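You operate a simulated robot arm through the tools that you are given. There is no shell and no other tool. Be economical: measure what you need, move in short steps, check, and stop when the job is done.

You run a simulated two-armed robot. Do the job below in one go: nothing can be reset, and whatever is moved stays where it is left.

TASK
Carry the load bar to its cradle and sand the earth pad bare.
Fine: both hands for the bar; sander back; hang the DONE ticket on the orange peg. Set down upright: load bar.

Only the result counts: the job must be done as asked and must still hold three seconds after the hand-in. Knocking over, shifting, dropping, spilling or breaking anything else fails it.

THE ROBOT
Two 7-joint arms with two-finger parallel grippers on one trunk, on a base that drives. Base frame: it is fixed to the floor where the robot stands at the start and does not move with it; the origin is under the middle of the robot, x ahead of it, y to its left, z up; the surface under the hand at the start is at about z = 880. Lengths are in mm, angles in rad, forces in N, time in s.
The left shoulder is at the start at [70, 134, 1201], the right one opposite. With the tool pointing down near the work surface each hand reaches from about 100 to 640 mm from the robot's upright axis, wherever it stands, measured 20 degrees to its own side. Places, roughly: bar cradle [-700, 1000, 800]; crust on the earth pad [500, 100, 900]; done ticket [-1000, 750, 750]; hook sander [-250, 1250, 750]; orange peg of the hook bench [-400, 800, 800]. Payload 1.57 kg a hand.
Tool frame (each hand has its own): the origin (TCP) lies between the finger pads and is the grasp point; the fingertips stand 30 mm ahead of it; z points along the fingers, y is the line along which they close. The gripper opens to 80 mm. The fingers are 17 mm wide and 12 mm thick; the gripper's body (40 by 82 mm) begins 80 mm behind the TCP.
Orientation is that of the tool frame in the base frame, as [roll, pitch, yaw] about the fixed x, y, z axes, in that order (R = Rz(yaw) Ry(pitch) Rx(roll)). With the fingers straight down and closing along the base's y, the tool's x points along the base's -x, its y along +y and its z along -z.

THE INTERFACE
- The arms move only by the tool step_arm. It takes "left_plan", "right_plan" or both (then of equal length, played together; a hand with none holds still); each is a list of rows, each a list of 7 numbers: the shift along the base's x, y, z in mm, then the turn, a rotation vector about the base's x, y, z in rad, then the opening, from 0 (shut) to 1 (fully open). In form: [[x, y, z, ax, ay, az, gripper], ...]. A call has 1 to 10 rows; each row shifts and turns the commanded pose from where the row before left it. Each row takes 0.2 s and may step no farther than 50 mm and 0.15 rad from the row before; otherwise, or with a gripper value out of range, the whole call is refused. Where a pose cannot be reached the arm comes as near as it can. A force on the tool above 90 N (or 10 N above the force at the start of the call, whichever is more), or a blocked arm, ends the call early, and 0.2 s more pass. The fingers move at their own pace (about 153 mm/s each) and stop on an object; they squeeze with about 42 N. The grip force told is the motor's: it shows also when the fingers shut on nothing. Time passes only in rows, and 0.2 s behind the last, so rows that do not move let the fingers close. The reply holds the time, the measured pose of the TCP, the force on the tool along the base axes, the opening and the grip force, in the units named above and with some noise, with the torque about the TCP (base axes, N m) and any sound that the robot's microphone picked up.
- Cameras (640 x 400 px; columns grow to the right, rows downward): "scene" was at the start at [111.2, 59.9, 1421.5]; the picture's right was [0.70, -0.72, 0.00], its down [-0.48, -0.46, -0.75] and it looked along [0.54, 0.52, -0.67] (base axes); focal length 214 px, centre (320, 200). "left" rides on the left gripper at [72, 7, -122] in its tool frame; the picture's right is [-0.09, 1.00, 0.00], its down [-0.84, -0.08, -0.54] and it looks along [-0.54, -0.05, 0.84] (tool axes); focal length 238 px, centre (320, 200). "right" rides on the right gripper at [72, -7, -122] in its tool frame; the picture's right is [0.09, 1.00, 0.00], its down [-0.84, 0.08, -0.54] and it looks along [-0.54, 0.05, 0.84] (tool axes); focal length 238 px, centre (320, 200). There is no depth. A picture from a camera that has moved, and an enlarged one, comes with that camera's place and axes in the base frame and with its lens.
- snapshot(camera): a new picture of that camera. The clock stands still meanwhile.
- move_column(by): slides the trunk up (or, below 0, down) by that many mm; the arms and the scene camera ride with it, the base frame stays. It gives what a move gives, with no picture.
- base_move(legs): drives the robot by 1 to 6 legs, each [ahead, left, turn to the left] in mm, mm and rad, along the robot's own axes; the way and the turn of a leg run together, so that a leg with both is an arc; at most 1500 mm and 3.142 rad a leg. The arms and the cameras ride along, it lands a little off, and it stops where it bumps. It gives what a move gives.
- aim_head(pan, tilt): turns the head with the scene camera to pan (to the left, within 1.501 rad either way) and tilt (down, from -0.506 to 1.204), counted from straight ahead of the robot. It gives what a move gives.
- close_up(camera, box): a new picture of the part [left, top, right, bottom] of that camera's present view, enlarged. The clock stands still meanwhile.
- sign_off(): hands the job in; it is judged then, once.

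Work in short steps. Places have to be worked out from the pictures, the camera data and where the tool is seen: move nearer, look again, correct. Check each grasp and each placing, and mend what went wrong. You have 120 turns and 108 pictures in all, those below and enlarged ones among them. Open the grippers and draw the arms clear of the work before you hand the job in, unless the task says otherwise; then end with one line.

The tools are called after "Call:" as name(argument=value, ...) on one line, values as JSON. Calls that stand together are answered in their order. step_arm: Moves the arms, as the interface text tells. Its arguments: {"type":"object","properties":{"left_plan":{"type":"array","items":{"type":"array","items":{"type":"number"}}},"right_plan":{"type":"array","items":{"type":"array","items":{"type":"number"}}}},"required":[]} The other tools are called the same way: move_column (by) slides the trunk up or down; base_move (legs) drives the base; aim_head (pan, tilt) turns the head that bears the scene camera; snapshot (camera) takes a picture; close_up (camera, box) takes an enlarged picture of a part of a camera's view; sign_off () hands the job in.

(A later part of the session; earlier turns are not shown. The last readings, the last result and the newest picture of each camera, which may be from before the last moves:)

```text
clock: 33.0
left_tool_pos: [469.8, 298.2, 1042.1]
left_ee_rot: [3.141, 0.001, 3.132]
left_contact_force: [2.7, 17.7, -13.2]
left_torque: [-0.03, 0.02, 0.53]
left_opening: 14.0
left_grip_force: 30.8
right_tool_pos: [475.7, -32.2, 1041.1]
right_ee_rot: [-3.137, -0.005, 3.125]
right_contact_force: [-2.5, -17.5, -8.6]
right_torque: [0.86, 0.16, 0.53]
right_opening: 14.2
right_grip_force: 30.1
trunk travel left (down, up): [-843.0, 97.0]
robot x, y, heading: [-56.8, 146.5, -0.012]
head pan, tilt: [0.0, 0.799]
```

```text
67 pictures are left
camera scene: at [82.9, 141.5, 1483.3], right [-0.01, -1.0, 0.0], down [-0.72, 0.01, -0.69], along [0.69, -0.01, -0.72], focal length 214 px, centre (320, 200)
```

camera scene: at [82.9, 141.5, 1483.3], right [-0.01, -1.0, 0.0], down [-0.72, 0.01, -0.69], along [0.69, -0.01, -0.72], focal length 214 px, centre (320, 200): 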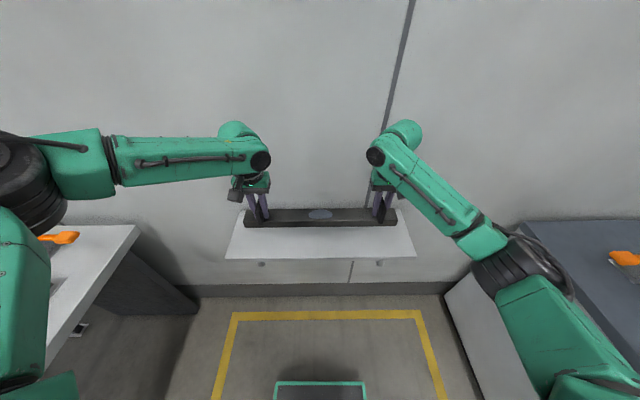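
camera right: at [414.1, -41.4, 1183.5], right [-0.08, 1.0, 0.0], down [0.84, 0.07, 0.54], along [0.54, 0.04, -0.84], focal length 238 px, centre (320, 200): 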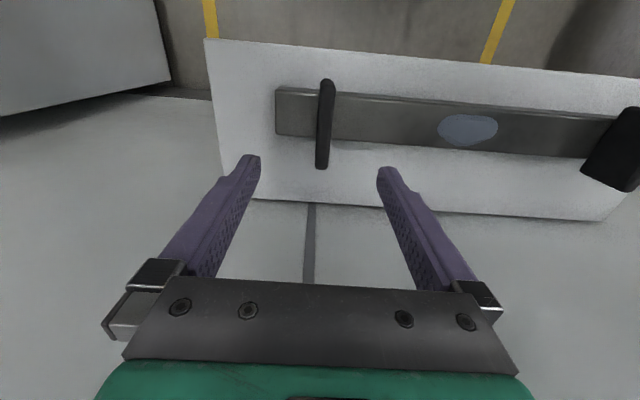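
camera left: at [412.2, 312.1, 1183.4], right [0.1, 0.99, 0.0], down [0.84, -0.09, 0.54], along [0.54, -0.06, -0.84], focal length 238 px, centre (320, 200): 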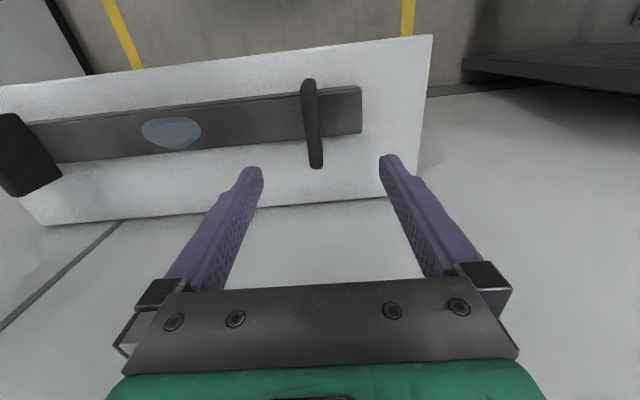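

The bar is level and free. Driving back, turning left, and approaching the cradle at a standoff.

Call:
base_move(legs=[[-400, 0, 0], [0, 0, 1.583], [0, 200, 0], [170, 0, 0]])

Call:
snapshot(camera="scene")

Call:
snapshot(camera="right")

Call:
snapshot(camera="left")

```text
clock: 41.6
left_tool_pos: [-828.2, 829.8, 1044.1]
left_ee_rot: [3.139, 0.0, -1.556]
left_contact_force: [-29.5, 1.0, -9.8]
left_torque: [-0.08, -0.56, 0.51]
left_opening: 14.4
left_grip_force: 30.5
right_tool_pos: [-499.6, 845.5, 1041.9]
right_ee_rot: [-3.137, -0.002, -1.558]
right_contact_force: [29.4, -2.4, -11.6]
right_torque: [-0.08, 0.5, 0.52]
right_opening: 13.9
right_grip_force: 30.6
trunk travel left (down, up): [-843.0, 97.0]
robot x, y, heading: [-660.9, 313.6, 1.586]
head pan, tilt: [0.0, 0.799]
```

```text
66 pictures are left
camera scene: at [-659.2, 446.5, 1483.8], right [1.0, 0.01, 0.0], down [0.01, -0.72, -0.7], along [-0.01, 0.7, -0.72], focal length 214 px, centre (320, 200)
```

scene: 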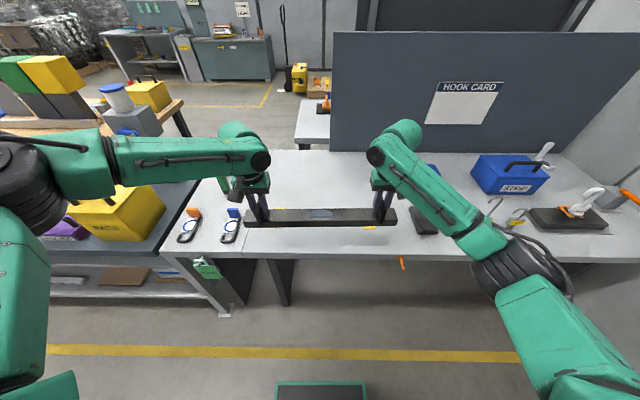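

```text
65 pictures are left
camera right: at [-491.2, 773.3, 1163.6], right [-0.99, -0.1, 0.0], down [-0.09, 0.84, 0.54], along [-0.05, 0.54, -0.84], focal length 238 px, centre (320, 200)
```

right: 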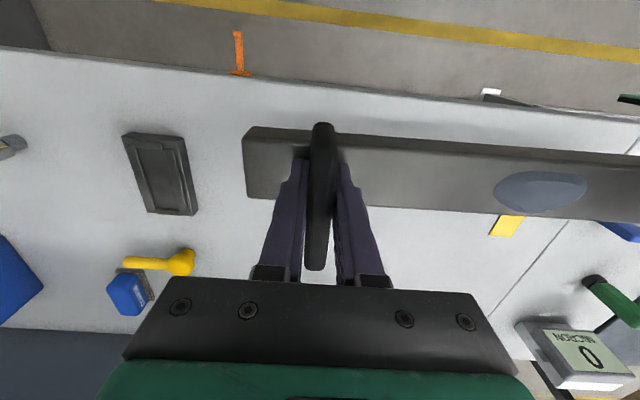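

```text
64 pictures are left
camera left: at [-835.9, 758.1, 1164.1], right [-1.0, 0.08, 0.0], down [0.06, 0.84, 0.54], along [0.04, 0.54, -0.84], focal length 238 px, centre (320, 200)
```

left: 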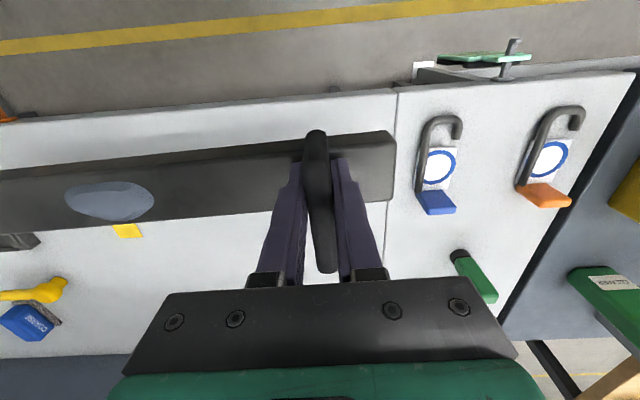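

Strips come out centred near (-820,967) and (-491,967); bar centre is at about (-662,840), yawed ~+0.025. I'll correct with the base: turn, shift, advance.

Call:
base_move(legs=[[0, 0, -0.025], [100, 4, 0]])

Call:
snapshot(camera="right")

Call:
snapshot(camera="left")

Call:
close_up(camera="scene", box=[220, 180, 420, 280])

```text
clock: 43.2
left_tool_pos: [-818.3, 931.8, 1042.5]
left_ee_rot: [3.139, 0.005, -1.579]
left_contact_force: [-1.0, 2.7, -10.5]
left_torque: [0.24, -0.44, 0.57]
left_opening: 13.9
left_grip_force: 30.8
right_tool_pos: [-487.7, 938.6, 1042.4]
right_ee_rot: [-3.137, -0.003, -1.582]
right_contact_force: [1.2, -4.5, -8.9]
right_torque: [-0.4, 0.66, 0.54]
right_opening: 14.1
right_grip_force: 31.0
trunk travel left (down, up): [-843.0, 97.0]
robot x, y, heading: [-661.6, 412.5, 1.56]
head pan, tilt: [0.0, 0.799]
```

```text
63 pictures are left
camera right: at [-482.6, 867.1, 1163.9], right [-1.0, -0.08, 0.0], down [-0.07, 0.84, 0.54], along [-0.04, 0.54, -0.84], focal length 238 px, centre (320, 200)
```

right: 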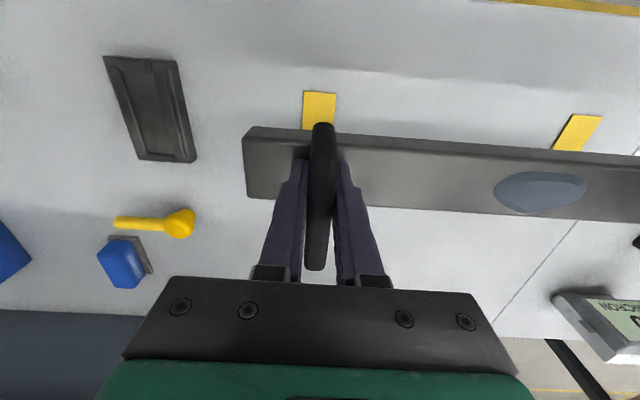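

```text
62 pictures are left
camera left: at [-827.6, 860.7, 1164.5], right [-0.99, 0.1, 0.0], down [0.09, 0.83, 0.54], along [0.05, 0.54, -0.84], focal length 238 px, centre (320, 200)
```

left: 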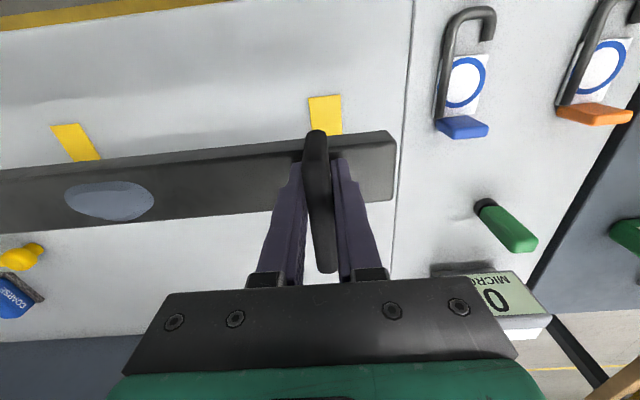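

```text
3.20 times, centred on (320, 230) of scene
camera zoom: at [-659.0, 544.5, 1483.9], right [1.0, -0.01, 0.0], down [-0.01, -0.72, -0.7], along [0.01, 0.7, -0.72], focal length 686 px, centre (320, 104)
```

zoom: 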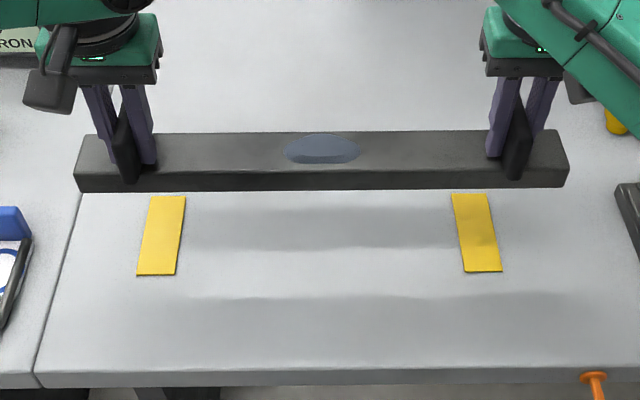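

Bar is parallel to the bench, x-aligned with strips (-821/-486 vs grips -818/-488); strips centre at y≈960. I advance 17 mm and lower most of the way.

Call:
base_move(legs=[[17, 0, 0]])

Call:
move_column(by=-85)

Call:
close_up(camera="scene", box=[220, 180, 420, 280])

Call:
snapshot(camera="right")

```text
clock: 43.9
left_tool_pos: [-818.5, 951.4, 1042.3]
left_ee_rot: [3.139, 0.001, -1.58]
left_contact_force: [-0.6, 3.4, -11.4]
left_torque: [-0.21, -0.48, 0.63]
left_opening: 13.9
left_grip_force: 30.1
right_tool_pos: [-488.5, 956.5, 1040.2]
right_ee_rot: [-3.138, -0.005, -1.583]
right_contact_force: [0.3, -4.7, -10.0]
right_torque: [0.07, 0.82, 0.61]
right_opening: 14.0
right_grip_force: 30.4
trunk travel left (down, up): [-843.0, 97.0]
robot x, y, heading: [-660.9, 430.2, 1.56]
head pan, tilt: [0.0, 0.799]
```

```text
clock: 45.1
left_tool_pos: [-817.7, 952.9, 956.5]
left_ee_rot: [3.141, 0.001, -1.578]
left_contact_force: [-0.5, 3.0, -12.8]
left_torque: [0.03, -0.29, 0.57]
left_opening: 14.2
left_grip_force: 30.5
right_tool_pos: [-489.7, 957.4, 954.3]
right_ee_rot: [-3.137, -0.008, -1.582]
right_contact_force: [-0.1, -3.7, -8.8]
right_torque: [-0.25, 0.81, 0.56]
right_opening: 14.1
right_grip_force: 30.3
trunk travel left (down, up): [-758.0, 182.0]
robot x, y, heading: [-658.1, 432.4, 1.558]
head pan, tilt: [0.0, 0.799]
```

```text
3.20 times, centred on (320, 230) of scene
camera zoom: at [-658.6, 566.1, 1398.4], right [1.0, -0.01, 0.0], down [-0.01, -0.72, -0.69], along [0.01, 0.69, -0.72], focal length 686 px, centre (320, 104)
```

zoom: 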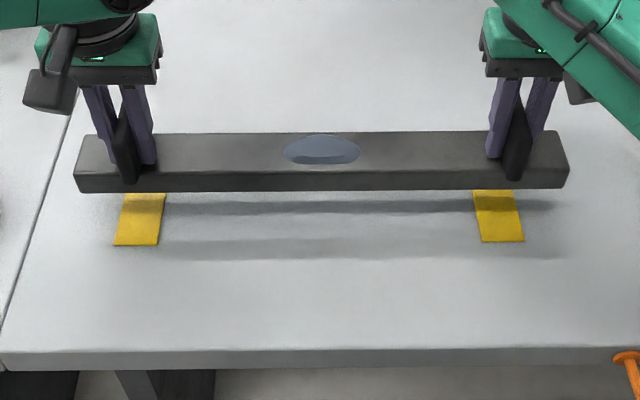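

```text
59 pictures are left
camera right: at [-482.3, 887.4, 1076.9], right [-1.0, -0.08, 0.0], down [-0.07, 0.84, 0.53], along [-0.04, 0.53, -0.85], focal length 238 px, centre (320, 200)
```

right: 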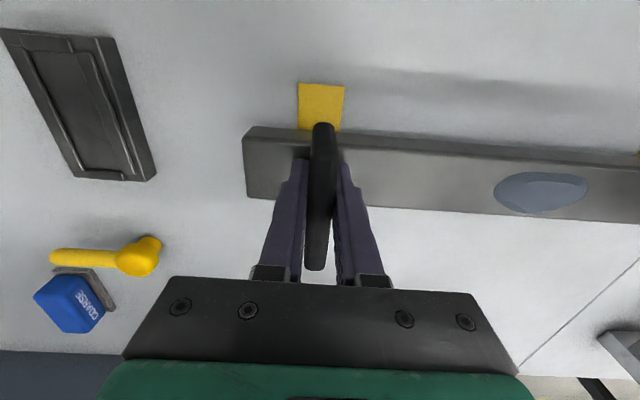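

Alignment holds. Lowering in small increments watching the force.

Call:
move_column(by=-18)

Call:
move_column(by=-6)

Call:
close_up(camera="scene", box=[220, 180, 420, 280])

```text
clock: 45.8
left_tool_pos: [-818.4, 951.2, 937.1]
left_ee_rot: [3.14, -0.001, -1.579]
left_contact_force: [-0.4, 4.0, -12.5]
left_torque: [0.23, -0.35, 0.51]
left_opening: 13.6
left_grip_force: 30.1
right_tool_pos: [-488.5, 957.4, 936.5]
right_ee_rot: [-3.138, -0.008, -1.583]
right_contact_force: [1.1, -3.0, -8.9]
right_torque: [-0.45, 0.82, 0.54]
right_opening: 14.2
right_grip_force: 30.3
trunk travel left (down, up): [-740.0, 200.0]
robot x, y, heading: [-662.0, 427.9, 1.565]
head pan, tilt: [0.0, 0.799]
```

```text
clock: 46.4
left_tool_pos: [-818.9, 952.4, 932.1]
left_ee_rot: [3.141, -0.003, -1.578]
left_contact_force: [-1.2, 3.1, -12.3]
left_torque: [0.24, -0.36, 0.52]
left_opening: 13.9
left_grip_force: 30.2
right_tool_pos: [-488.1, 958.5, 930.4]
right_ee_rot: [-3.138, -0.009, -1.583]
right_contact_force: [0.2, -3.3, -9.7]
right_torque: [-0.42, 0.76, 0.54]
right_opening: 14.0
right_grip_force: 30.0
trunk travel left (down, up): [-734.0, 206.0]
robot x, y, heading: [-661.8, 429.2, 1.559]
head pan, tilt: [0.0, 0.799]
```

```text
3.20 times, centred on (320, 230) of scene
camera zoom: at [-658.6, 567.1, 1374.2], right [1.0, -0.01, 0.0], down [-0.01, -0.72, -0.69], along [0.01, 0.69, -0.72], focal length 686 px, centre (320, 104)
```

zoom: 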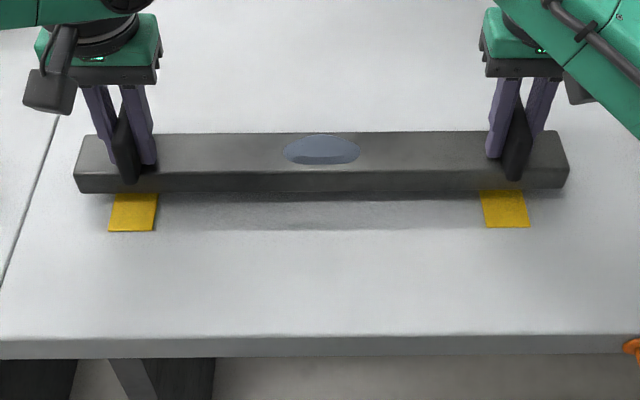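

Call:
move_column(by=-8)

Call:
move_column(by=-4)

Call:
move_column(by=-3)

```text
clock: 46.9
left_tool_pos: [-819.7, 953.1, 923.4]
left_ee_rot: [3.138, -0.002, -1.58]
left_contact_force: [-0.5, 3.7, -12.2]
left_torque: [0.16, -0.42, 0.55]
left_opening: 14.1
left_grip_force: 30.0
right_tool_pos: [-488.0, 958.6, 921.7]
right_ee_rot: [-3.139, -0.01, -1.582]
right_contact_force: [0.3, -2.7, -10.4]
right_torque: [-0.41, 0.77, 0.52]
right_opening: 14.1
right_grip_force: 30.2
trunk travel left (down, up): [-726.0, 214.0]
robot x, y, heading: [-659.7, 430.6, 1.558]
head pan, tilt: [0.0, 0.799]
```

```text
clock: 47.5
left_tool_pos: [-817.0, 952.3, 919.8]
left_ee_rot: [3.141, -0.004, -1.579]
left_contact_force: [-0.2, 3.3, -11.8]
left_torque: [0.09, -0.4, 0.5]
left_opening: 14.0
left_grip_force: 30.3
right_tool_pos: [-488.2, 958.8, 917.6]
right_ee_rot: [-3.139, -0.008, -1.582]
right_contact_force: [-0.2, -3.8, -9.3]
right_torque: [-0.29, 0.73, 0.55]
right_opening: 14.2
right_grip_force: 30.2
trunk travel left (down, up): [-722.0, 218.0]
robot x, y, heading: [-659.9, 430.8, 1.562]
head pan, tilt: [0.0, 0.799]
```

```text
clock: 48.0
left_tool_pos: [-819.9, 952.3, 918.2]
left_ee_rot: [3.142, -0.001, -1.581]
left_contact_force: [-0.2, 3.7, -12.0]
left_torque: [0.0, -0.42, 0.52]
left_opening: 13.9
left_grip_force: 30.2
right_tool_pos: [-488.4, 959.0, 913.8]
right_ee_rot: [-3.137, -0.009, -1.582]
right_contact_force: [1.6, -2.8, -9.9]
right_torque: [-0.21, 0.74, 0.54]
right_opening: 14.1
right_grip_force: 30.1
trunk travel left (down, up): [-719.0, 221.0]
robot x, y, heading: [-663.2, 434.0, 1.565]
head pan, tilt: [0.0, 0.799]
```

Call:
close_up(camera="scene", box=[220, 180, 420, 280])

Call:
move_column(by=-3)

Call:
move_column(by=-3)

Call:
move_column(by=-2)

```text
3.20 times, centred on (320, 230) of scene
camera zoom: at [-658.6, 567.1, 1359.2], right [1.0, -0.01, 0.0], down [-0.01, -0.72, -0.69], along [0.01, 0.69, -0.72], focal length 686 px, centre (320, 104)
```

zoom: 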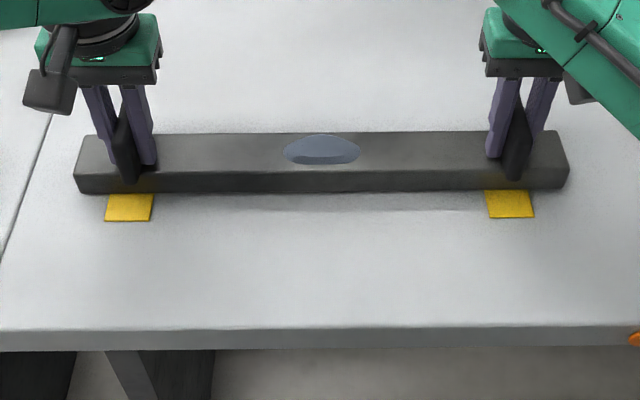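

```text
clock: 48.5
left_tool_pos: [-818.2, 952.6, 915.2]
left_ee_rot: [3.141, -0.003, -1.581]
left_contact_force: [-0.6, 3.5, -10.8]
left_torque: [-0.16, -0.42, 0.49]
left_opening: 14.1
left_grip_force: 30.5
right_tool_pos: [-488.9, 958.7, 912.7]
right_ee_rot: [-3.137, -0.009, -1.583]
right_contact_force: [0.5, -3.3, -9.9]
right_torque: [-0.05, 0.77, 0.5]
right_opening: 14.3
right_grip_force: 30.5
trunk travel left (down, up): [-716.0, 224.0]
robot x, y, heading: [-659.7, 426.6, 1.554]
head pan, tilt: [0.0, 0.799]
```

```text
clock: 49.0
left_tool_pos: [-817.3, 951.8, 913.7]
left_ee_rot: [3.142, 0.005, -1.579]
left_contact_force: [-1.4, 6.6, 2.1]
left_torque: [0.32, -0.07, 0.45]
left_opening: 13.9
left_grip_force: 30.0
right_tool_pos: [-488.6, 957.2, 913.3]
right_ee_rot: [-3.137, -0.002, -1.585]
right_contact_force: [0.5, 0.6, -0.2]
right_torque: [0.75, 0.71, 0.47]
right_opening: 14.1
right_grip_force: 30.8
trunk travel left (down, up): [-713.0, 227.0]
robot x, y, heading: [-664.0, 431.5, 1.557]
head pan, tilt: [0.0, 0.799]
```

```text
clock: 49.5
left_tool_pos: [-818.1, 952.7, 913.9]
left_ee_rot: [-3.14, 0.01, -1.58]
left_contact_force: [-2.7, 13.8, 18.6]
left_torque: [-0.37, -0.01, 0.51]
left_opening: 14.0
left_grip_force: 30.1
right_tool_pos: [-488.5, 957.1, 911.5]
right_ee_rot: [-3.14, -0.001, -1.582]
right_contact_force: [1.6, 7.2, 16.9]
right_torque: [0.62, 0.63, 0.45]
right_opening: 14.0
right_grip_force: 30.2
trunk travel left (down, up): [-711.0, 229.0]
robot x, y, heading: [-659.7, 429.1, 1.558]
head pan, tilt: [0.0, 0.799]
```

Contact made (forces turned upward). I'll relax the column 2 mm and check placement before releasing.

Call:
move_column(by=2)

Call:
close_up(camera="scene", box=[220, 180, 420, 280])

Call:
snapshot(camera="left")

```text
clock: 50.0
left_tool_pos: [-818.0, 949.9, 915.0]
left_ee_rot: [-3.142, 0.005, -1.578]
left_contact_force: [-1.5, 14.2, 12.5]
left_torque: [0.69, -0.18, 0.56]
left_opening: 14.1
left_grip_force: 30.1
right_tool_pos: [-488.1, 955.1, 911.5]
right_ee_rot: [-3.137, -0.002, -1.583]
right_contact_force: [2.9, 4.0, 14.8]
right_torque: [0.52, 0.83, 0.51]
right_opening: 14.0
right_grip_force: 29.9
trunk travel left (down, up): [-713.0, 227.0]
robot x, y, heading: [-662.5, 433.3, 1.556]
head pan, tilt: [0.0, 0.799]
```

```text
3.20 times, centred on (320, 230) of scene
camera zoom: at [-658.6, 562.3, 1353.9], right [1.0, -0.01, 0.0], down [-0.01, -0.72, -0.7], along [0.01, 0.7, -0.72], focal length 686 px, centre (320, 104)
```

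zoom: 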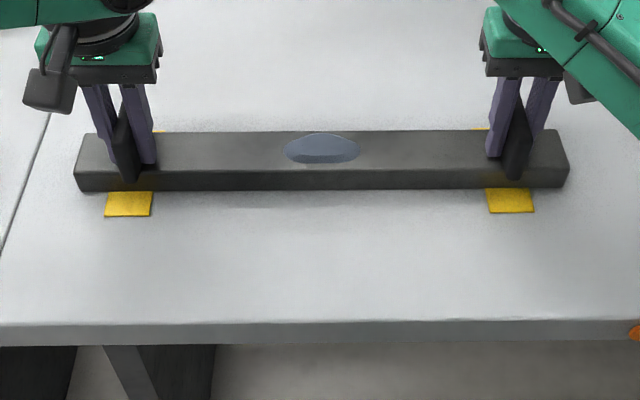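

```text
55 pictures are left
camera left: at [-827.3, 878.6, 1034.5], right [-0.99, 0.1, 0.0], down [0.09, 0.83, 0.55], along [0.05, 0.54, -0.84], focal length 238 px, centre (320, 200)
```

left: 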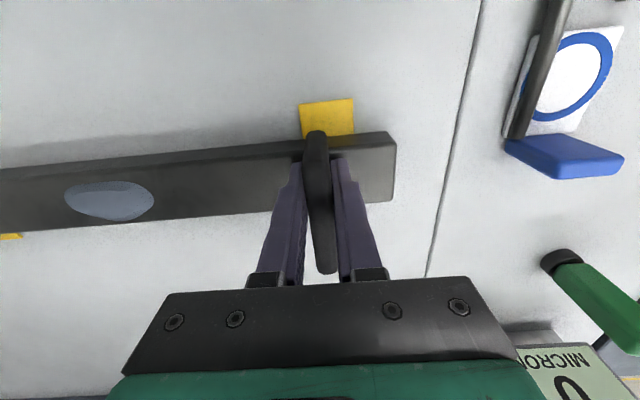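

Bar sits centred across both strips (strip visible front and back). Relax a bit more, then release.

Call:
move_column(by=2)

Call:
step_arm(left_plan=[[0, 0, 0, 0, 0, 0, 0.3], [0, 0, 0, 0, 0, 0, 0.5], [0, 0, 0, 0, 0, 0, 0.8]], right_plan=[[0, 0, 0, 0, 0, 0, 0.3], [0, 0, 0, 0, 0, 0, 0.5], [0, 0, 0, 0, 0, 0, 0.8]])

Call:
move_column(by=120)

Call:
snapshot(camera="scene")

Call:
snapshot(camera="right")

```text
clock: 50.6
left_tool_pos: [-818.1, 949.1, 913.8]
left_ee_rot: [3.141, -0.001, -1.581]
left_contact_force: [-1.2, 8.4, 2.0]
left_torque: [0.65, -0.45, 0.55]
left_opening: 14.2
left_grip_force: 30.7
right_tool_pos: [-488.0, 954.1, 912.0]
right_ee_rot: [-3.137, -0.007, -1.582]
right_contact_force: [1.3, 1.0, 3.4]
right_torque: [0.73, 0.9, 0.46]
right_opening: 14.0
right_grip_force: 30.3
trunk travel left (down, up): [-715.0, 225.0]
robot x, y, heading: [-661.5, 429.1, 1.56]
head pan, tilt: [0.0, 0.799]
```

```text
clock: 51.4
left_tool_pos: [-818.5, 951.1, 915.3]
left_ee_rot: [3.141, 0.003, -1.579]
left_contact_force: [1.2, -0.4, 0.0]
left_torque: [0.01, 0.02, -0.04]
left_opening: 63.9
left_grip_force: 0.1
right_tool_pos: [-488.1, 955.4, 913.4]
right_ee_rot: [-3.138, -0.004, -1.583]
right_contact_force: [-0.2, -0.3, 0.4]
right_torque: [0.02, -0.01, -0.01]
right_opening: 63.8
right_grip_force: 0.1
trunk travel left (down, up): [-715.0, 225.0]
robot x, y, heading: [-657.9, 428.7, 1.563]
head pan, tilt: [0.0, 0.799]
```

```text
clock: 52.9
left_tool_pos: [-818.0, 949.4, 1034.8]
left_ee_rot: [3.139, 0.002, -1.58]
left_contact_force: [-0.4, -0.6, -0.5]
left_torque: [0.02, 0.0, 0.03]
left_opening: 64.0
left_grip_force: 0.1
right_tool_pos: [-488.2, 955.9, 1034.6]
right_ee_rot: [-3.139, -0.004, -1.583]
right_contact_force: [-0.4, -0.2, -0.6]
right_torque: [-0.01, 0.04, -0.01]
right_opening: 64.3
right_grip_force: 0.0
trunk travel left (down, up): [-835.0, 105.0]
robot x, y, heading: [-660.8, 430.3, 1.561]
head pan, tilt: [0.0, 0.799]
```

```text
54 pictures are left
camera scene: at [-658.7, 562.6, 1475.8], right [1.0, -0.01, 0.0], down [-0.01, -0.72, -0.7], along [0.01, 0.7, -0.72], focal length 214 px, centre (320, 200)
```

scene: 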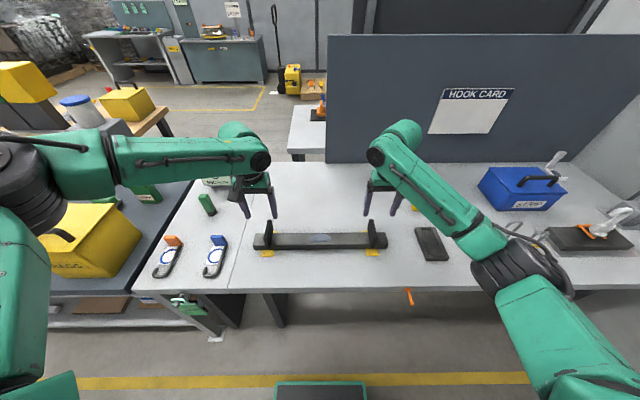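

```text
53 pictures are left
camera right: at [-482.3, 884.8, 1155.2], right [-1.0, -0.08, 0.0], down [-0.07, 0.84, 0.54], along [-0.04, 0.54, -0.84], focal length 238 px, centre (320, 200)
```

right: 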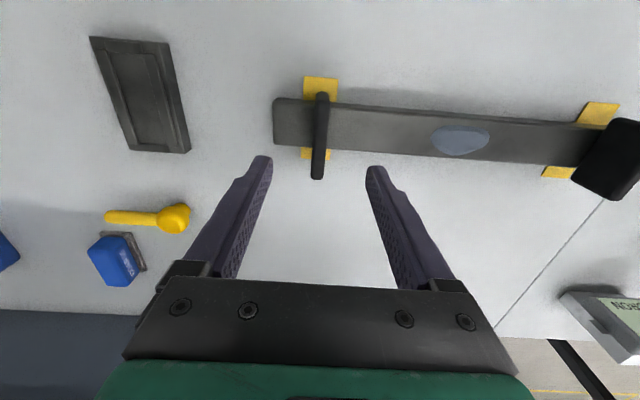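

Bar is well placed (centre ≈(-653,960)). Now to the sander near (-172,1205): drive right then ahead, base passing under the bench.

Call:
base_move(legs=[[0, -350, 0], [180, 0, 0]])

Call:
snapshot(camera="scene")

Call:
snapshot(camera="right")

```text
clock: 56.3
left_tool_pos: [-463.9, 1123.8, 1036.9]
left_ee_rot: [-3.141, 0.005, -1.582]
left_contact_force: [-0.2, -0.3, 0.5]
left_torque: [0.01, 0.0, -0.04]
left_opening: 63.8
left_grip_force: 0.0
right_tool_pos: [-134.0, 1130.2, 1035.7]
right_ee_rot: [-3.138, -0.004, -1.582]
right_contact_force: [0.2, -0.4, 0.4]
right_torque: [0.01, -0.02, -0.01]
right_opening: 64.3
right_grip_force: 0.1
trunk travel left (down, up): [-835.0, 105.0]
robot x, y, heading: [-304.3, 609.0, 1.557]
head pan, tilt: [0.0, 0.799]
```

```text
52 pictures are left
camera scene: at [-305.4, 735.3, 1476.2], right [1.0, -0.01, 0.0], down [-0.01, -0.72, -0.7], along [0.01, 0.7, -0.72], focal length 214 px, centre (320, 200)
```

scene: 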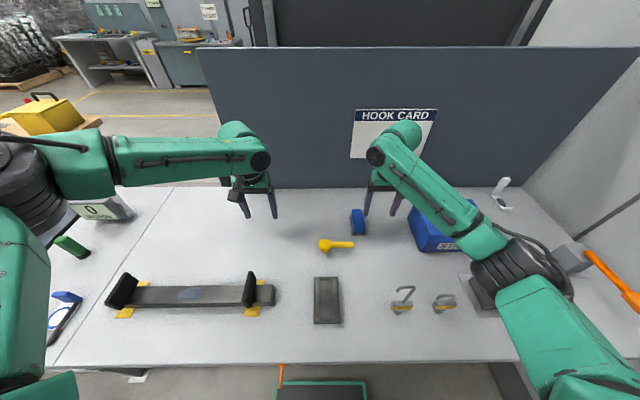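

```text
51 pictures are left
camera right: at [-128.5, 1058.2, 1156.7], right [-1.0, -0.08, 0.0], down [-0.07, 0.84, 0.54], along [-0.04, 0.54, -0.84], focal length 238 px, centre (320, 200)
```

right: 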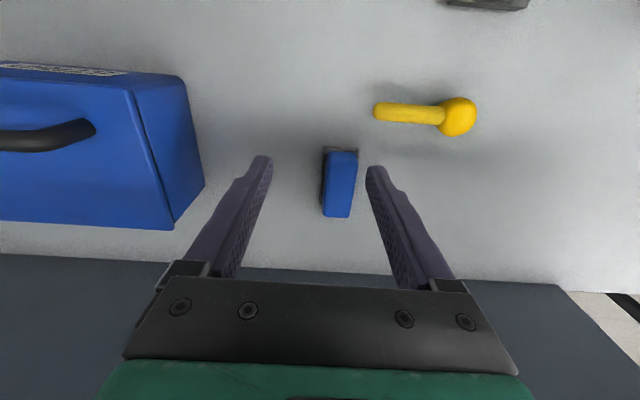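

Call:
close_up(camera="right", box=[260, 110, 420, 230])

Call:
close_up(camera="scene", box=[310, 180, 410, 260])

```text
3.33 times, centred on (340, 170) of right
camera zoom: at [-128.5, 1058.2, 1156.7], right [-1.0, -0.08, 0.0], down [-0.07, 0.84, 0.54], along [-0.04, 0.54, -0.84], focal length 794 px, centre (253, 300)
```

zoom: 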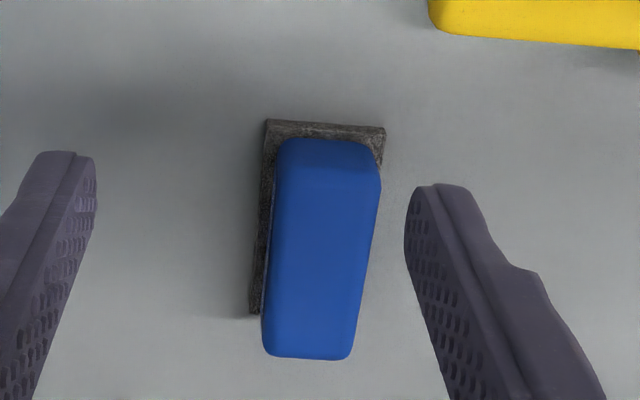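

```text
5.00 times, centred on (360, 220) of scene
camera zoom: at [-305.4, 735.3, 1476.2], right [1.0, -0.01, 0.0], down [-0.01, -0.72, -0.7], along [0.01, 0.7, -0.72], focal length 1072 px, centre (120, 100)
```

zoom: 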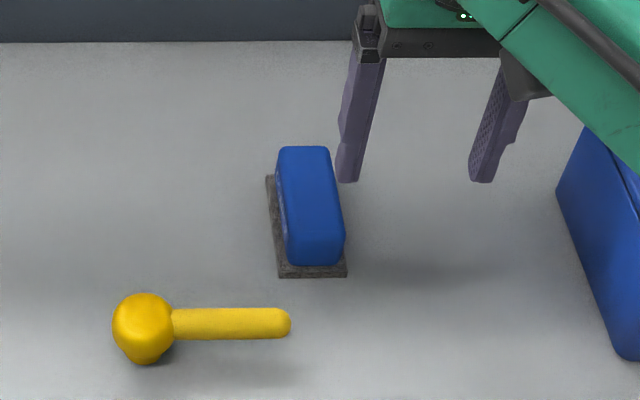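

Sander: sole 46×90 aligned with y, centre (-165,1211), top z≈900. I'll raise a bit and move the right hand over it, testing reach.

Call:
step_arm(right_plan=[[0, 0, 40, 0, 0, 0, 1], [0, 0, 40, 0, 0, 0, 1], [-15, 25, 0, 0, 0, 0.011, 1], [-16, 28, 0, 0, 0, 0, 1], [0, 28, 0, 0, 0, 0, 1], [0, 0, 0, 0, 0, 0, 1]], left_plan=[[0, 0, 40, 0, 0, 0, 0.8], [0, 0, 40, 0, 0, 0, 0.8], [0, -40, 20, 0, 0, 0, 0.8], [0, -40, 20, 0, 0, 0, 0.8], [0, -40, 20, 0, 0, 0, 0.8], [0, -40, 20, 0, 0, 0, 0.8]])

```text
clock: 57.7
left_tool_pos: [-465.0, 963.2, 1195.3]
left_ee_rot: [-3.141, 0.003, -1.58]
left_contact_force: [-0.4, -0.4, -0.6]
left_torque: [0.05, -0.01, 0.02]
left_opening: 64.1
left_grip_force: 0.0
right_tool_pos: [-166.4, 1209.8, 1114.2]
right_ee_rot: [-3.137, -0.002, -1.571]
right_contact_force: [0.6, 0.8, 1.3]
right_torque: [-0.01, 0.01, -0.05]
right_opening: 79.9
right_grip_force: 0.1
trunk travel left (down, up): [-835.0, 105.0]
robot x, y, heading: [-309.6, 609.4, 1.56]
head pan, tilt: [0.0, 0.799]
```

Reach is fine at this height. Raise left hand more, then lower the column in stages.

Call:
step_arm(left_plan=[[10, -20, 40, 0, 0, 0, 0.8], [10, -20, 40, 0, 0, 0, 0.8], [10, -20, 40, 0, 0, 0, 0.8], [10, -20, 40, 0, 0, 0, 0.8]])

Call:
move_column(by=-140)

Call:
snapshot(camera="scene")

Call:
snapshot(camera="right")

```text
clock: 58.7
left_tool_pos: [-421.7, 885.3, 1355.4]
left_ee_rot: [3.138, 0.002, -1.583]
left_contact_force: [0.8, 0.9, -0.4]
left_torque: [0.03, 0.01, -0.01]
left_opening: 64.0
left_grip_force: 0.1
right_tool_pos: [-165.5, 1211.6, 1114.5]
right_ee_rot: [-3.137, -0.005, -1.572]
right_contact_force: [0.3, -0.4, 0.0]
right_torque: [0.0, 0.05, -0.01]
right_opening: 80.3
right_grip_force: 0.0
trunk travel left (down, up): [-835.0, 105.0]
robot x, y, heading: [-306.2, 604.6, 1.552]
head pan, tilt: [0.0, 0.799]
```

```text
clock: 60.3
left_tool_pos: [-423.8, 886.1, 1215.4]
left_ee_rot: [3.14, 0.002, -1.581]
left_contact_force: [0.3, -0.3, -0.5]
left_torque: [0.01, -0.02, 0.01]
left_opening: 64.1
left_grip_force: 0.1
right_tool_pos: [-164.9, 1212.6, 974.6]
right_ee_rot: [-3.138, -0.006, -1.572]
right_contact_force: [0.2, -0.2, 0.3]
right_torque: [-0.01, -0.02, 0.01]
right_opening: 79.9
right_grip_force: 0.1
trunk travel left (down, up): [-695.0, 245.0]
robot x, y, heading: [-308.2, 607.5, 1.56]
head pan, tilt: [0.0, 0.799]
```

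```text
48 pictures are left
camera scene: at [-304.9, 738.9, 1335.9], right [1.0, -0.01, 0.0], down [-0.01, -0.72, -0.7], along [0.01, 0.7, -0.72], focal length 214 px, centre (320, 200)
```

scene: 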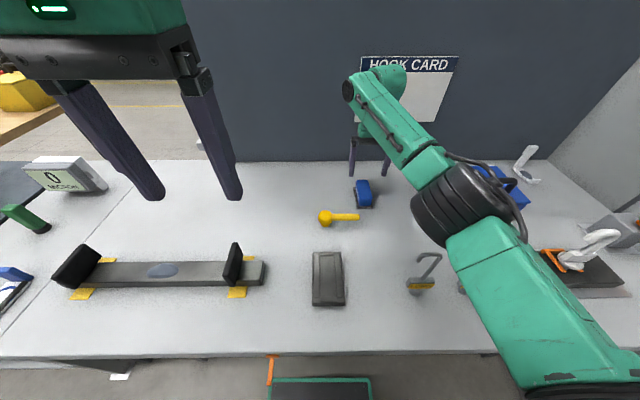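

```text
47 pictures are left
camera right: at [-159.2, 1141.3, 1095.5], right [-1.0, -0.09, 0.0], down [-0.08, 0.84, 0.54], along [-0.05, 0.54, -0.84], focal length 238 px, centre (320, 200)
```

right: 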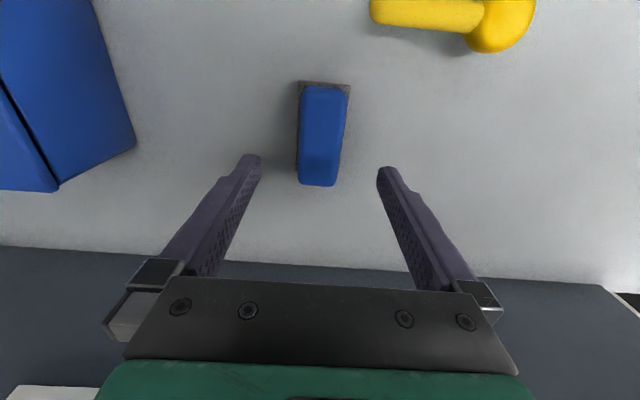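

The right elbow hangs right over the tall LONG hook – too risky. I'll go up again and use the left hand instead, standing farther right.

Call:
move_column(by=140)

Call:
step_arm(right_plan=[[0, 0, 45, 0, 0, 0, 1], [0, 0, 45, 0, 0, 0, 1], [0, -30, 35, 0, 0, 0, 1], [0, -40, 25, 0, 0, 0, 1], [0, -45, 20, 0, 0, 0, 1], [0, -45, 20, 0, 0, 0, 1], [0, -45, 20, 0, 0, 0, 1], [0, -45, 20, 0, 0, 0, 1], [0, -45, 20, 0, 0, 0, 1]])

Call:
base_move(legs=[[0, -285, 0]])

Call:
snapshot(camera="scene")

```text
clock: 62.0
left_tool_pos: [-423.7, 885.6, 1356.2]
left_ee_rot: [3.139, 0.002, -1.582]
left_contact_force: [-0.4, -0.3, -0.1]
left_torque: [-0.02, -0.01, 0.01]
left_opening: 64.0
left_grip_force: 0.2
right_tool_pos: [-166.2, 1212.4, 1113.0]
right_ee_rot: [-3.138, -0.005, -1.573]
right_contact_force: [0.6, 0.0, 0.5]
right_torque: [0.04, 0.0, 0.01]
right_opening: 80.0
right_grip_force: 0.0
trunk travel left (down, up): [-835.0, 105.0]
robot x, y, heading: [-306.3, 609.4, 1.56]
head pan, tilt: [0.0, 0.799]
```

```text
clock: 64.0
left_tool_pos: [-423.8, 885.9, 1355.8]
left_ee_rot: [-3.141, 0.003, -1.58]
left_contact_force: [0.0, -0.4, 0.6]
left_torque: [-0.03, 0.0, 0.0]
left_opening: 64.1
left_grip_force: 0.1
right_tool_pos: [-164.8, 1193.6, 1197.1]
right_ee_rot: [-3.139, -0.004, -1.572]
right_contact_force: [-0.1, -0.7, -0.7]
right_torque: [0.01, 0.02, 0.01]
right_opening: 80.1
right_grip_force: 0.1
right hand out of reach, approached as far as the arm can: row 1, 2, 3, 4, 5, 6, 7, 8, 9
trunk travel left (down, up): [-835.0, 105.0]
robot x, y, heading: [-308.3, 605.7, 1.556]
head pan, tilt: [0.0, 0.799]
```

```text
clock: 66.0
left_tool_pos: [-140.1, 883.4, 1356.0]
left_ee_rot: [-3.14, 0.001, -1.584]
left_contact_force: [0.4, -0.5, -0.1]
left_torque: [0.0, -0.06, 0.05]
left_opening: 64.1
left_grip_force: 0.0
right_tool_pos: [118.9, 1187.5, 1198.5]
right_ee_rot: [-3.136, -0.003, -1.575]
right_contact_force: [-0.8, -0.7, 0.0]
right_torque: [0.01, -0.03, -0.03]
right_opening: 80.2
right_grip_force: 0.0
trunk travel left (down, up): [-835.0, 105.0]
robot x, y, heading: [-22.7, 607.2, 1.56]
head pan, tilt: [0.0, 0.799]
```

```text
46 pictures are left
camera scene: at [-22.3, 735.3, 1475.8], right [1.0, -0.01, 0.0], down [-0.01, -0.72, -0.7], along [0.01, 0.7, -0.72], focal length 214 px, centre (320, 200)
```

scene: 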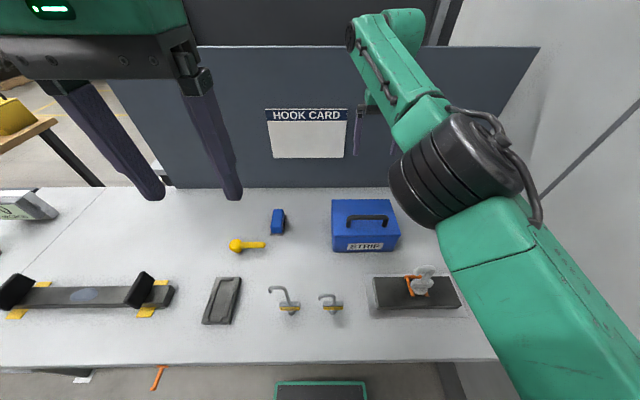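

Right arm is at its reach limit; bring it back toward the robot then up, so its elbow stays high.

Call:
step_arm(right_plan=[[0, -48, 0, 0, 0, 0, 1], [0, -48, 0, 0, 0, 0, 1], [0, -48, 0, 0, 0, 0, 1], [0, -48, 0, 0, 0, 0, 1], [0, -48, 0, 0, 0, 0, 1], [0, -40, 20, 0, 0, 0, 1], [0, -20, 40, 0, 0, 0, 1], [0, 0, 45, 0, 0, 0, 1], [0, 0, 45, 0, 0, 0, 1]])

Call:
snapshot(camera="scene")

```text
clock: 68.0
left_tool_pos: [-139.1, 880.0, 1355.2]
left_ee_rot: [3.141, 0.003, -1.584]
left_contact_force: [0.5, 1.4, -0.2]
left_torque: [0.01, -0.02, 0.04]
left_opening: 64.2
left_grip_force: 0.0
right_tool_pos: [124.9, 1160.1, 1284.8]
right_ee_rot: [-3.137, -0.003, -1.575]
right_contact_force: [-0.3, -0.8, 0.4]
right_torque: [0.03, -0.01, 0.03]
right_opening: 80.1
right_grip_force: 0.1
right hand out of reach, approached as far as the arm can: row 1, 2, 3, 4, 5, 6, 7, 8, 9
trunk travel left (down, up): [-835.0, 105.0]
robot x, y, heading: [-24.6, 602.7, 1.559]
head pan, tilt: [0.0, 0.799]
```

```text
45 pictures are left
camera scene: at [-21.1, 733.0, 1476.0], right [1.0, -0.01, 0.0], down [-0.01, -0.72, -0.7], along [0.01, 0.7, -0.72], focal length 214 px, centre (320, 200)
```

scene: 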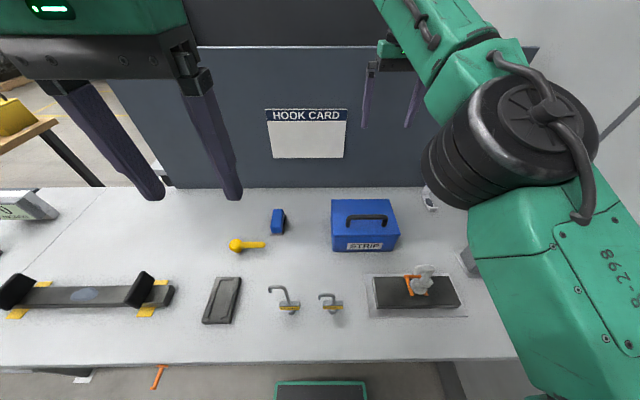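

The right elbow is now high and clear. Move the left hand over the sander at z≈1115.

Call:
step_arm(left_plan=[[-2.6, 33, -24, 0, 0, 0.013, 1], [-2.6, 33, -24, 0, 0, 0, 1], [-2.6, 33, -24, 0, 0, 0, 1], [-2.6, 33, -24, 0, 0, 0, 1], [-2.6, 33, -24, 0, 0, 0, 1], [-2.6, 33, -24, 0, 0, 0, 1], [-2.6, 33, -24, 0, 0, 0, 1], [-2.6, 33, -24, 0, 0, 0, 1], [-2.6, 33, -24, 0, 0, 0, 1], [-2.6, 33, -24, 0, 0, 0, 1]])

Call:
snapshot(camera="scene")

```text
clock: 70.2
left_tool_pos: [-199.5, 1153.0, 1114.6]
left_ee_rot: [3.141, 0.006, -1.567]
left_contact_force: [1.1, 0.7, -0.7]
left_torque: [0.01, -0.04, 0.01]
left_opening: 80.1
left_grip_force: 0.1
left hand out of reach, approached as far as the arm can: row 8, 9, 10
right_tool_pos: [124.9, 1163.3, 1282.1]
right_ee_rot: [-3.138, -0.004, -1.573]
right_contact_force: [0.7, 0.0, 0.5]
right_torque: [-0.01, 0.01, -0.02]
right_opening: 80.1
right_grip_force: 0.1
trunk travel left (down, up): [-835.0, 105.0]
robot x, y, heading: [-20.9, 602.0, 1.556]
head pan, tilt: [0.0, 0.799]
```

```text
44 pictures are left
camera scene: at [-20.0, 736.5, 1475.7], right [1.0, -0.01, 0.0], down [-0.01, -0.72, -0.7], along [0.01, 0.7, -0.72], focal length 214 px, centre (320, 200)
```

scene: 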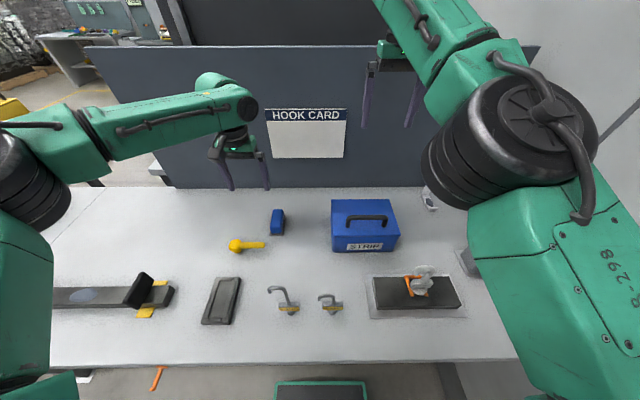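

Left arm is at its limit here; standing 80 mm closer (trunk stays clear of the bench edge) will fix it and keep elbows clear of the hooks.

Call:
base_move(legs=[[80, 40, 0]])

Call:
step_arm(left_plan=[[25, -8, 0, 0, 0, 0, 1], [25, -8, 0, 0, 0, 0, 1], [25, -8, 0, 0, 0, 0, 1], [0, 0, 0, 0, 0, 0, 1]])

Call:
snapshot(camera="scene")

```text
clock: 71.3
left_tool_pos: [-235.3, 1228.2, 1117.6]
left_ee_rot: [3.139, 0.008, -1.572]
left_contact_force: [-0.4, 0.2, 0.1]
left_torque: [0.02, -0.01, 0.0]
left_opening: 79.9
left_grip_force: 0.0
right_tool_pos: [89.8, 1236.7, 1285.0]
right_ee_rot: [-3.14, -0.002, -1.576]
right_contact_force: [-0.2, 0.1, -0.1]
right_torque: [0.02, 0.0, 0.02]
right_opening: 80.1
right_grip_force: 0.1
trunk travel left (down, up): [-835.0, 105.0]
robot x, y, heading: [-61.3, 683.2, 1.553]
head pan, tilt: [0.0, 0.799]
```

```text
clock: 72.3
left_tool_pos: [-176.0, 1191.7, 1116.4]
left_ee_rot: [-3.141, 0.006, -1.57]
left_contact_force: [0.4, 0.1, -0.4]
left_torque: [0.0, 0.02, -0.01]
left_opening: 80.1
left_grip_force: 0.0
left hand out of reach, approached as far as the arm can: row 1, 2, 3
right_tool_pos: [85.6, 1242.5, 1283.1]
right_ee_rot: [-3.138, -0.005, -1.576]
right_contact_force: [0.6, 0.1, 0.1]
right_torque: [0.01, 0.0, -0.01]
right_opening: 80.0
right_grip_force: 0.0
trunk travel left (down, up): [-835.0, 105.0]
robot x, y, heading: [-64.4, 686.9, 1.558]
head pan, tilt: [0.0, 0.799]
```

```text
43 pictures are left
camera scene: at [-58.5, 816.8, 1475.8], right [1.0, -0.01, 0.0], down [-0.01, -0.72, -0.7], along [0.01, 0.7, -0.72], focal length 214 px, centre (320, 200)
```

scene: 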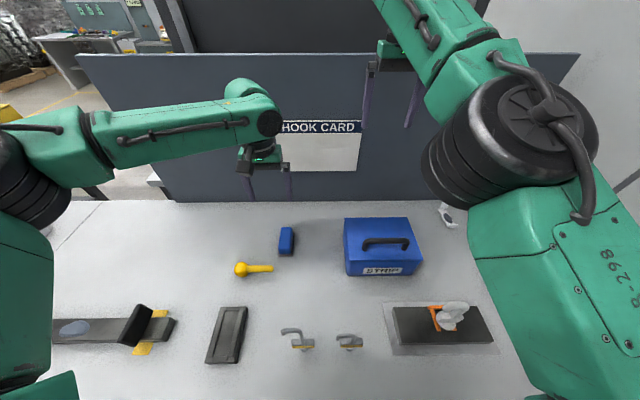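

The left arm got into an awkward elbow-out posture; I'll take it back to the start-like posture and re-approach.

Call:
step_arm(left_plan=[[-29, -26, 17, 0, 0, 0, 1], [-29, -26, 17, 0, 0, 0, 1], [-29, -26, 17, 0, 0, 0, 1], [-29, -26, 17, 0, 0, 0, 1], [-29, -26, 17, 0, 0, 0, 1], [-29, -26, 17, 0, 0, 0, 1], [-29, -26, 17, 0, 0, 0, 1], [-29, -26, 17, 0, 0, 0, 1], [0, 0, 0, 0, 0, 0, 1]])

Call:
step_arm(left_plan=[[27, 24, -17, 0, 0, 0, 1], [27, 24, -17, 0, 0, 0, 1], [27, 24, -17, 0, 0, 0, 1], [27, 24, -17, 0, 0, 0, 1], [27, 24, -17, 0, 0, 0, 1], [27, 24, -17, 0, 0, 0, 1], [27, 24, -17, 0, 0, 0, 1], [27, 24, -17, 0, 0, 0, 1], [27, 24, -17, 0, 0, 0, 1]])

Call:
snapshot(camera="scene")

```text
clock: 74.3
left_tool_pos: [-406.0, 984.3, 1252.9]
left_ee_rot: [3.14, 0.004, -1.571]
left_contact_force: [0.9, -0.3, 0.1]
left_torque: [0.0, 0.02, 0.02]
left_opening: 80.1
left_grip_force: 0.1
right_tool_pos: [88.3, 1242.0, 1283.6]
right_ee_rot: [-3.138, -0.003, -1.576]
right_contact_force: [0.1, 0.1, 0.2]
right_torque: [0.02, -0.01, 0.01]
right_opening: 79.8
right_grip_force: 0.0
trunk travel left (down, up): [-835.0, 105.0]
robot x, y, heading: [-61.7, 686.6, 1.56]
head pan, tilt: [0.0, 0.799]
```

```text
clock: 76.3
left_tool_pos: [-174.7, 1191.2, 1100.6]
left_ee_rot: [-3.14, 0.004, -1.571]
left_contact_force: [0.7, -0.1, 0.1]
left_torque: [-0.03, -0.01, 0.01]
left_opening: 79.9
left_grip_force: 0.0
left hand out of reach, approached as far as the arm can: row 9
right_tool_pos: [86.6, 1246.3, 1282.5]
right_ee_rot: [-3.137, -0.006, -1.576]
right_contact_force: [0.0, -0.1, 0.3]
right_torque: [-0.05, -0.04, 0.03]
right_opening: 80.3
right_grip_force: 0.0
trunk travel left (down, up): [-835.0, 105.0]
robot x, y, heading: [-64.5, 684.4, 1.555]
head pan, tilt: [0.0, 0.799]
```

```text
42 pictures are left
camera scene: at [-58.5, 818.4, 1475.6], right [1.0, -0.01, 0.0], down [-0.01, -0.72, -0.7], along [0.01, 0.7, -0.72], focal length 214 px, centre (320, 200)
```

scene: 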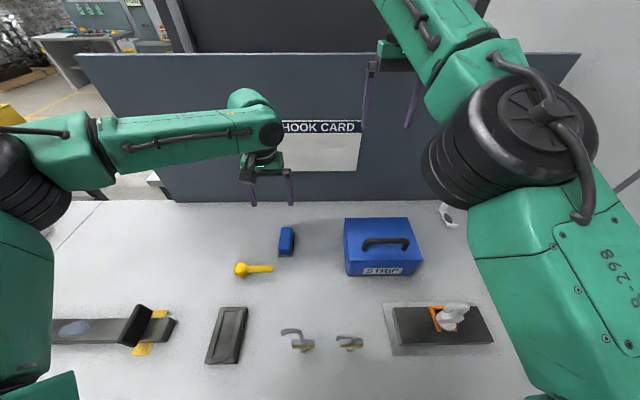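

The left elbow is at shoulder level, so lowering keeps it well above the bar. I'll nudge the base to align the hand with the sander and lower in stages.

Call:
base_move(legs=[[18, -10, 0]])

Call:
move_column(by=-130)

Call:
close_up(camera="left", box=[180, 50, 460, 250])

Call:
snapshot(camera="scene")

```text
clock: 77.1
left_tool_pos: [-166.8, 1202.9, 1100.9]
left_ee_rot: [-3.138, 0.011, -1.572]
left_contact_force: [0.3, -0.2, 0.0]
left_torque: [0.03, -0.02, 0.0]
left_opening: 79.9
left_grip_force: 0.1
right_tool_pos: [94.7, 1255.5, 1286.8]
right_ee_rot: [-3.136, 0.0, -1.573]
right_contact_force: [-1.3, -0.1, 0.0]
right_torque: [0.03, -0.05, 0.01]
right_opening: 80.0
right_grip_force: 0.0
trunk travel left (down, up): [-835.0, 105.0]
robot x, y, heading: [-51.1, 700.8, 1.56]
head pan, tilt: [0.0, 0.799]
```

```text
clock: 78.7
left_tool_pos: [-163.6, 1207.7, 969.0]
left_ee_rot: [-3.139, 0.005, -1.57]
left_contact_force: [-0.4, 0.6, 0.7]
left_torque: [0.0, -0.01, 0.02]
left_opening: 80.3
left_grip_force: 0.1
right_tool_pos: [97.3, 1260.9, 1154.0]
right_ee_rot: [-3.139, -0.003, -1.574]
right_contact_force: [0.6, 0.1, -0.1]
right_torque: [0.01, 0.0, 0.01]
right_opening: 79.9
right_grip_force: 0.0
trunk travel left (down, up): [-705.0, 235.0]
robot x, y, heading: [-52.0, 702.2, 1.558]
head pan, tilt: [0.0, 0.799]
```

```text
2.00 times, centred on (320, 150) of left
camera zoom: at [-172.6, 1135.4, 1090.8], right [-1.0, 0.09, 0.0], down [0.08, 0.83, 0.55], along [0.05, 0.54, -0.84], focal length 477 px, centre (320, 300)
```

zoom: 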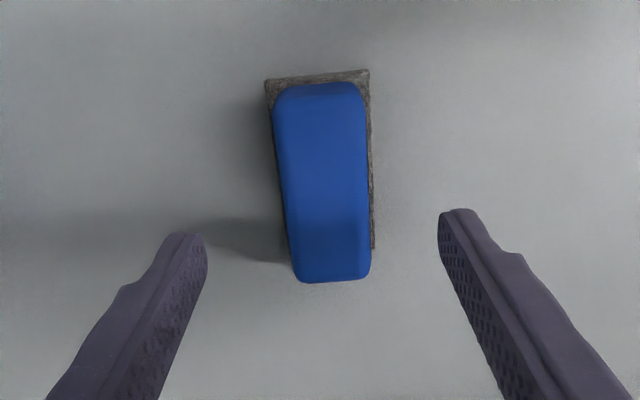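

```text
40 pictures are left
camera scene: at [-47.9, 834.3, 1345.8], right [1.0, -0.01, 0.0], down [-0.01, -0.72, -0.7], along [0.01, 0.7, -0.72], focal length 214 px, centre (320, 200)
```

scene: 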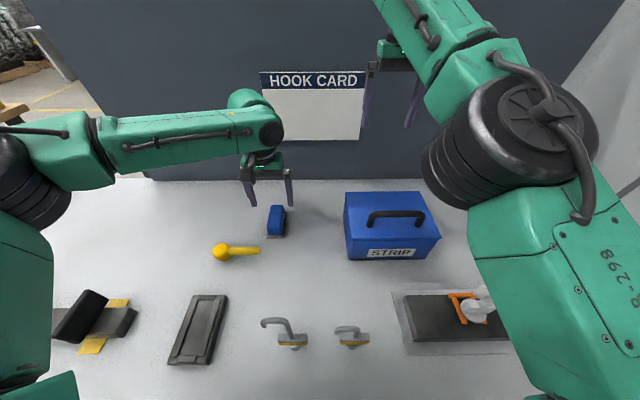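

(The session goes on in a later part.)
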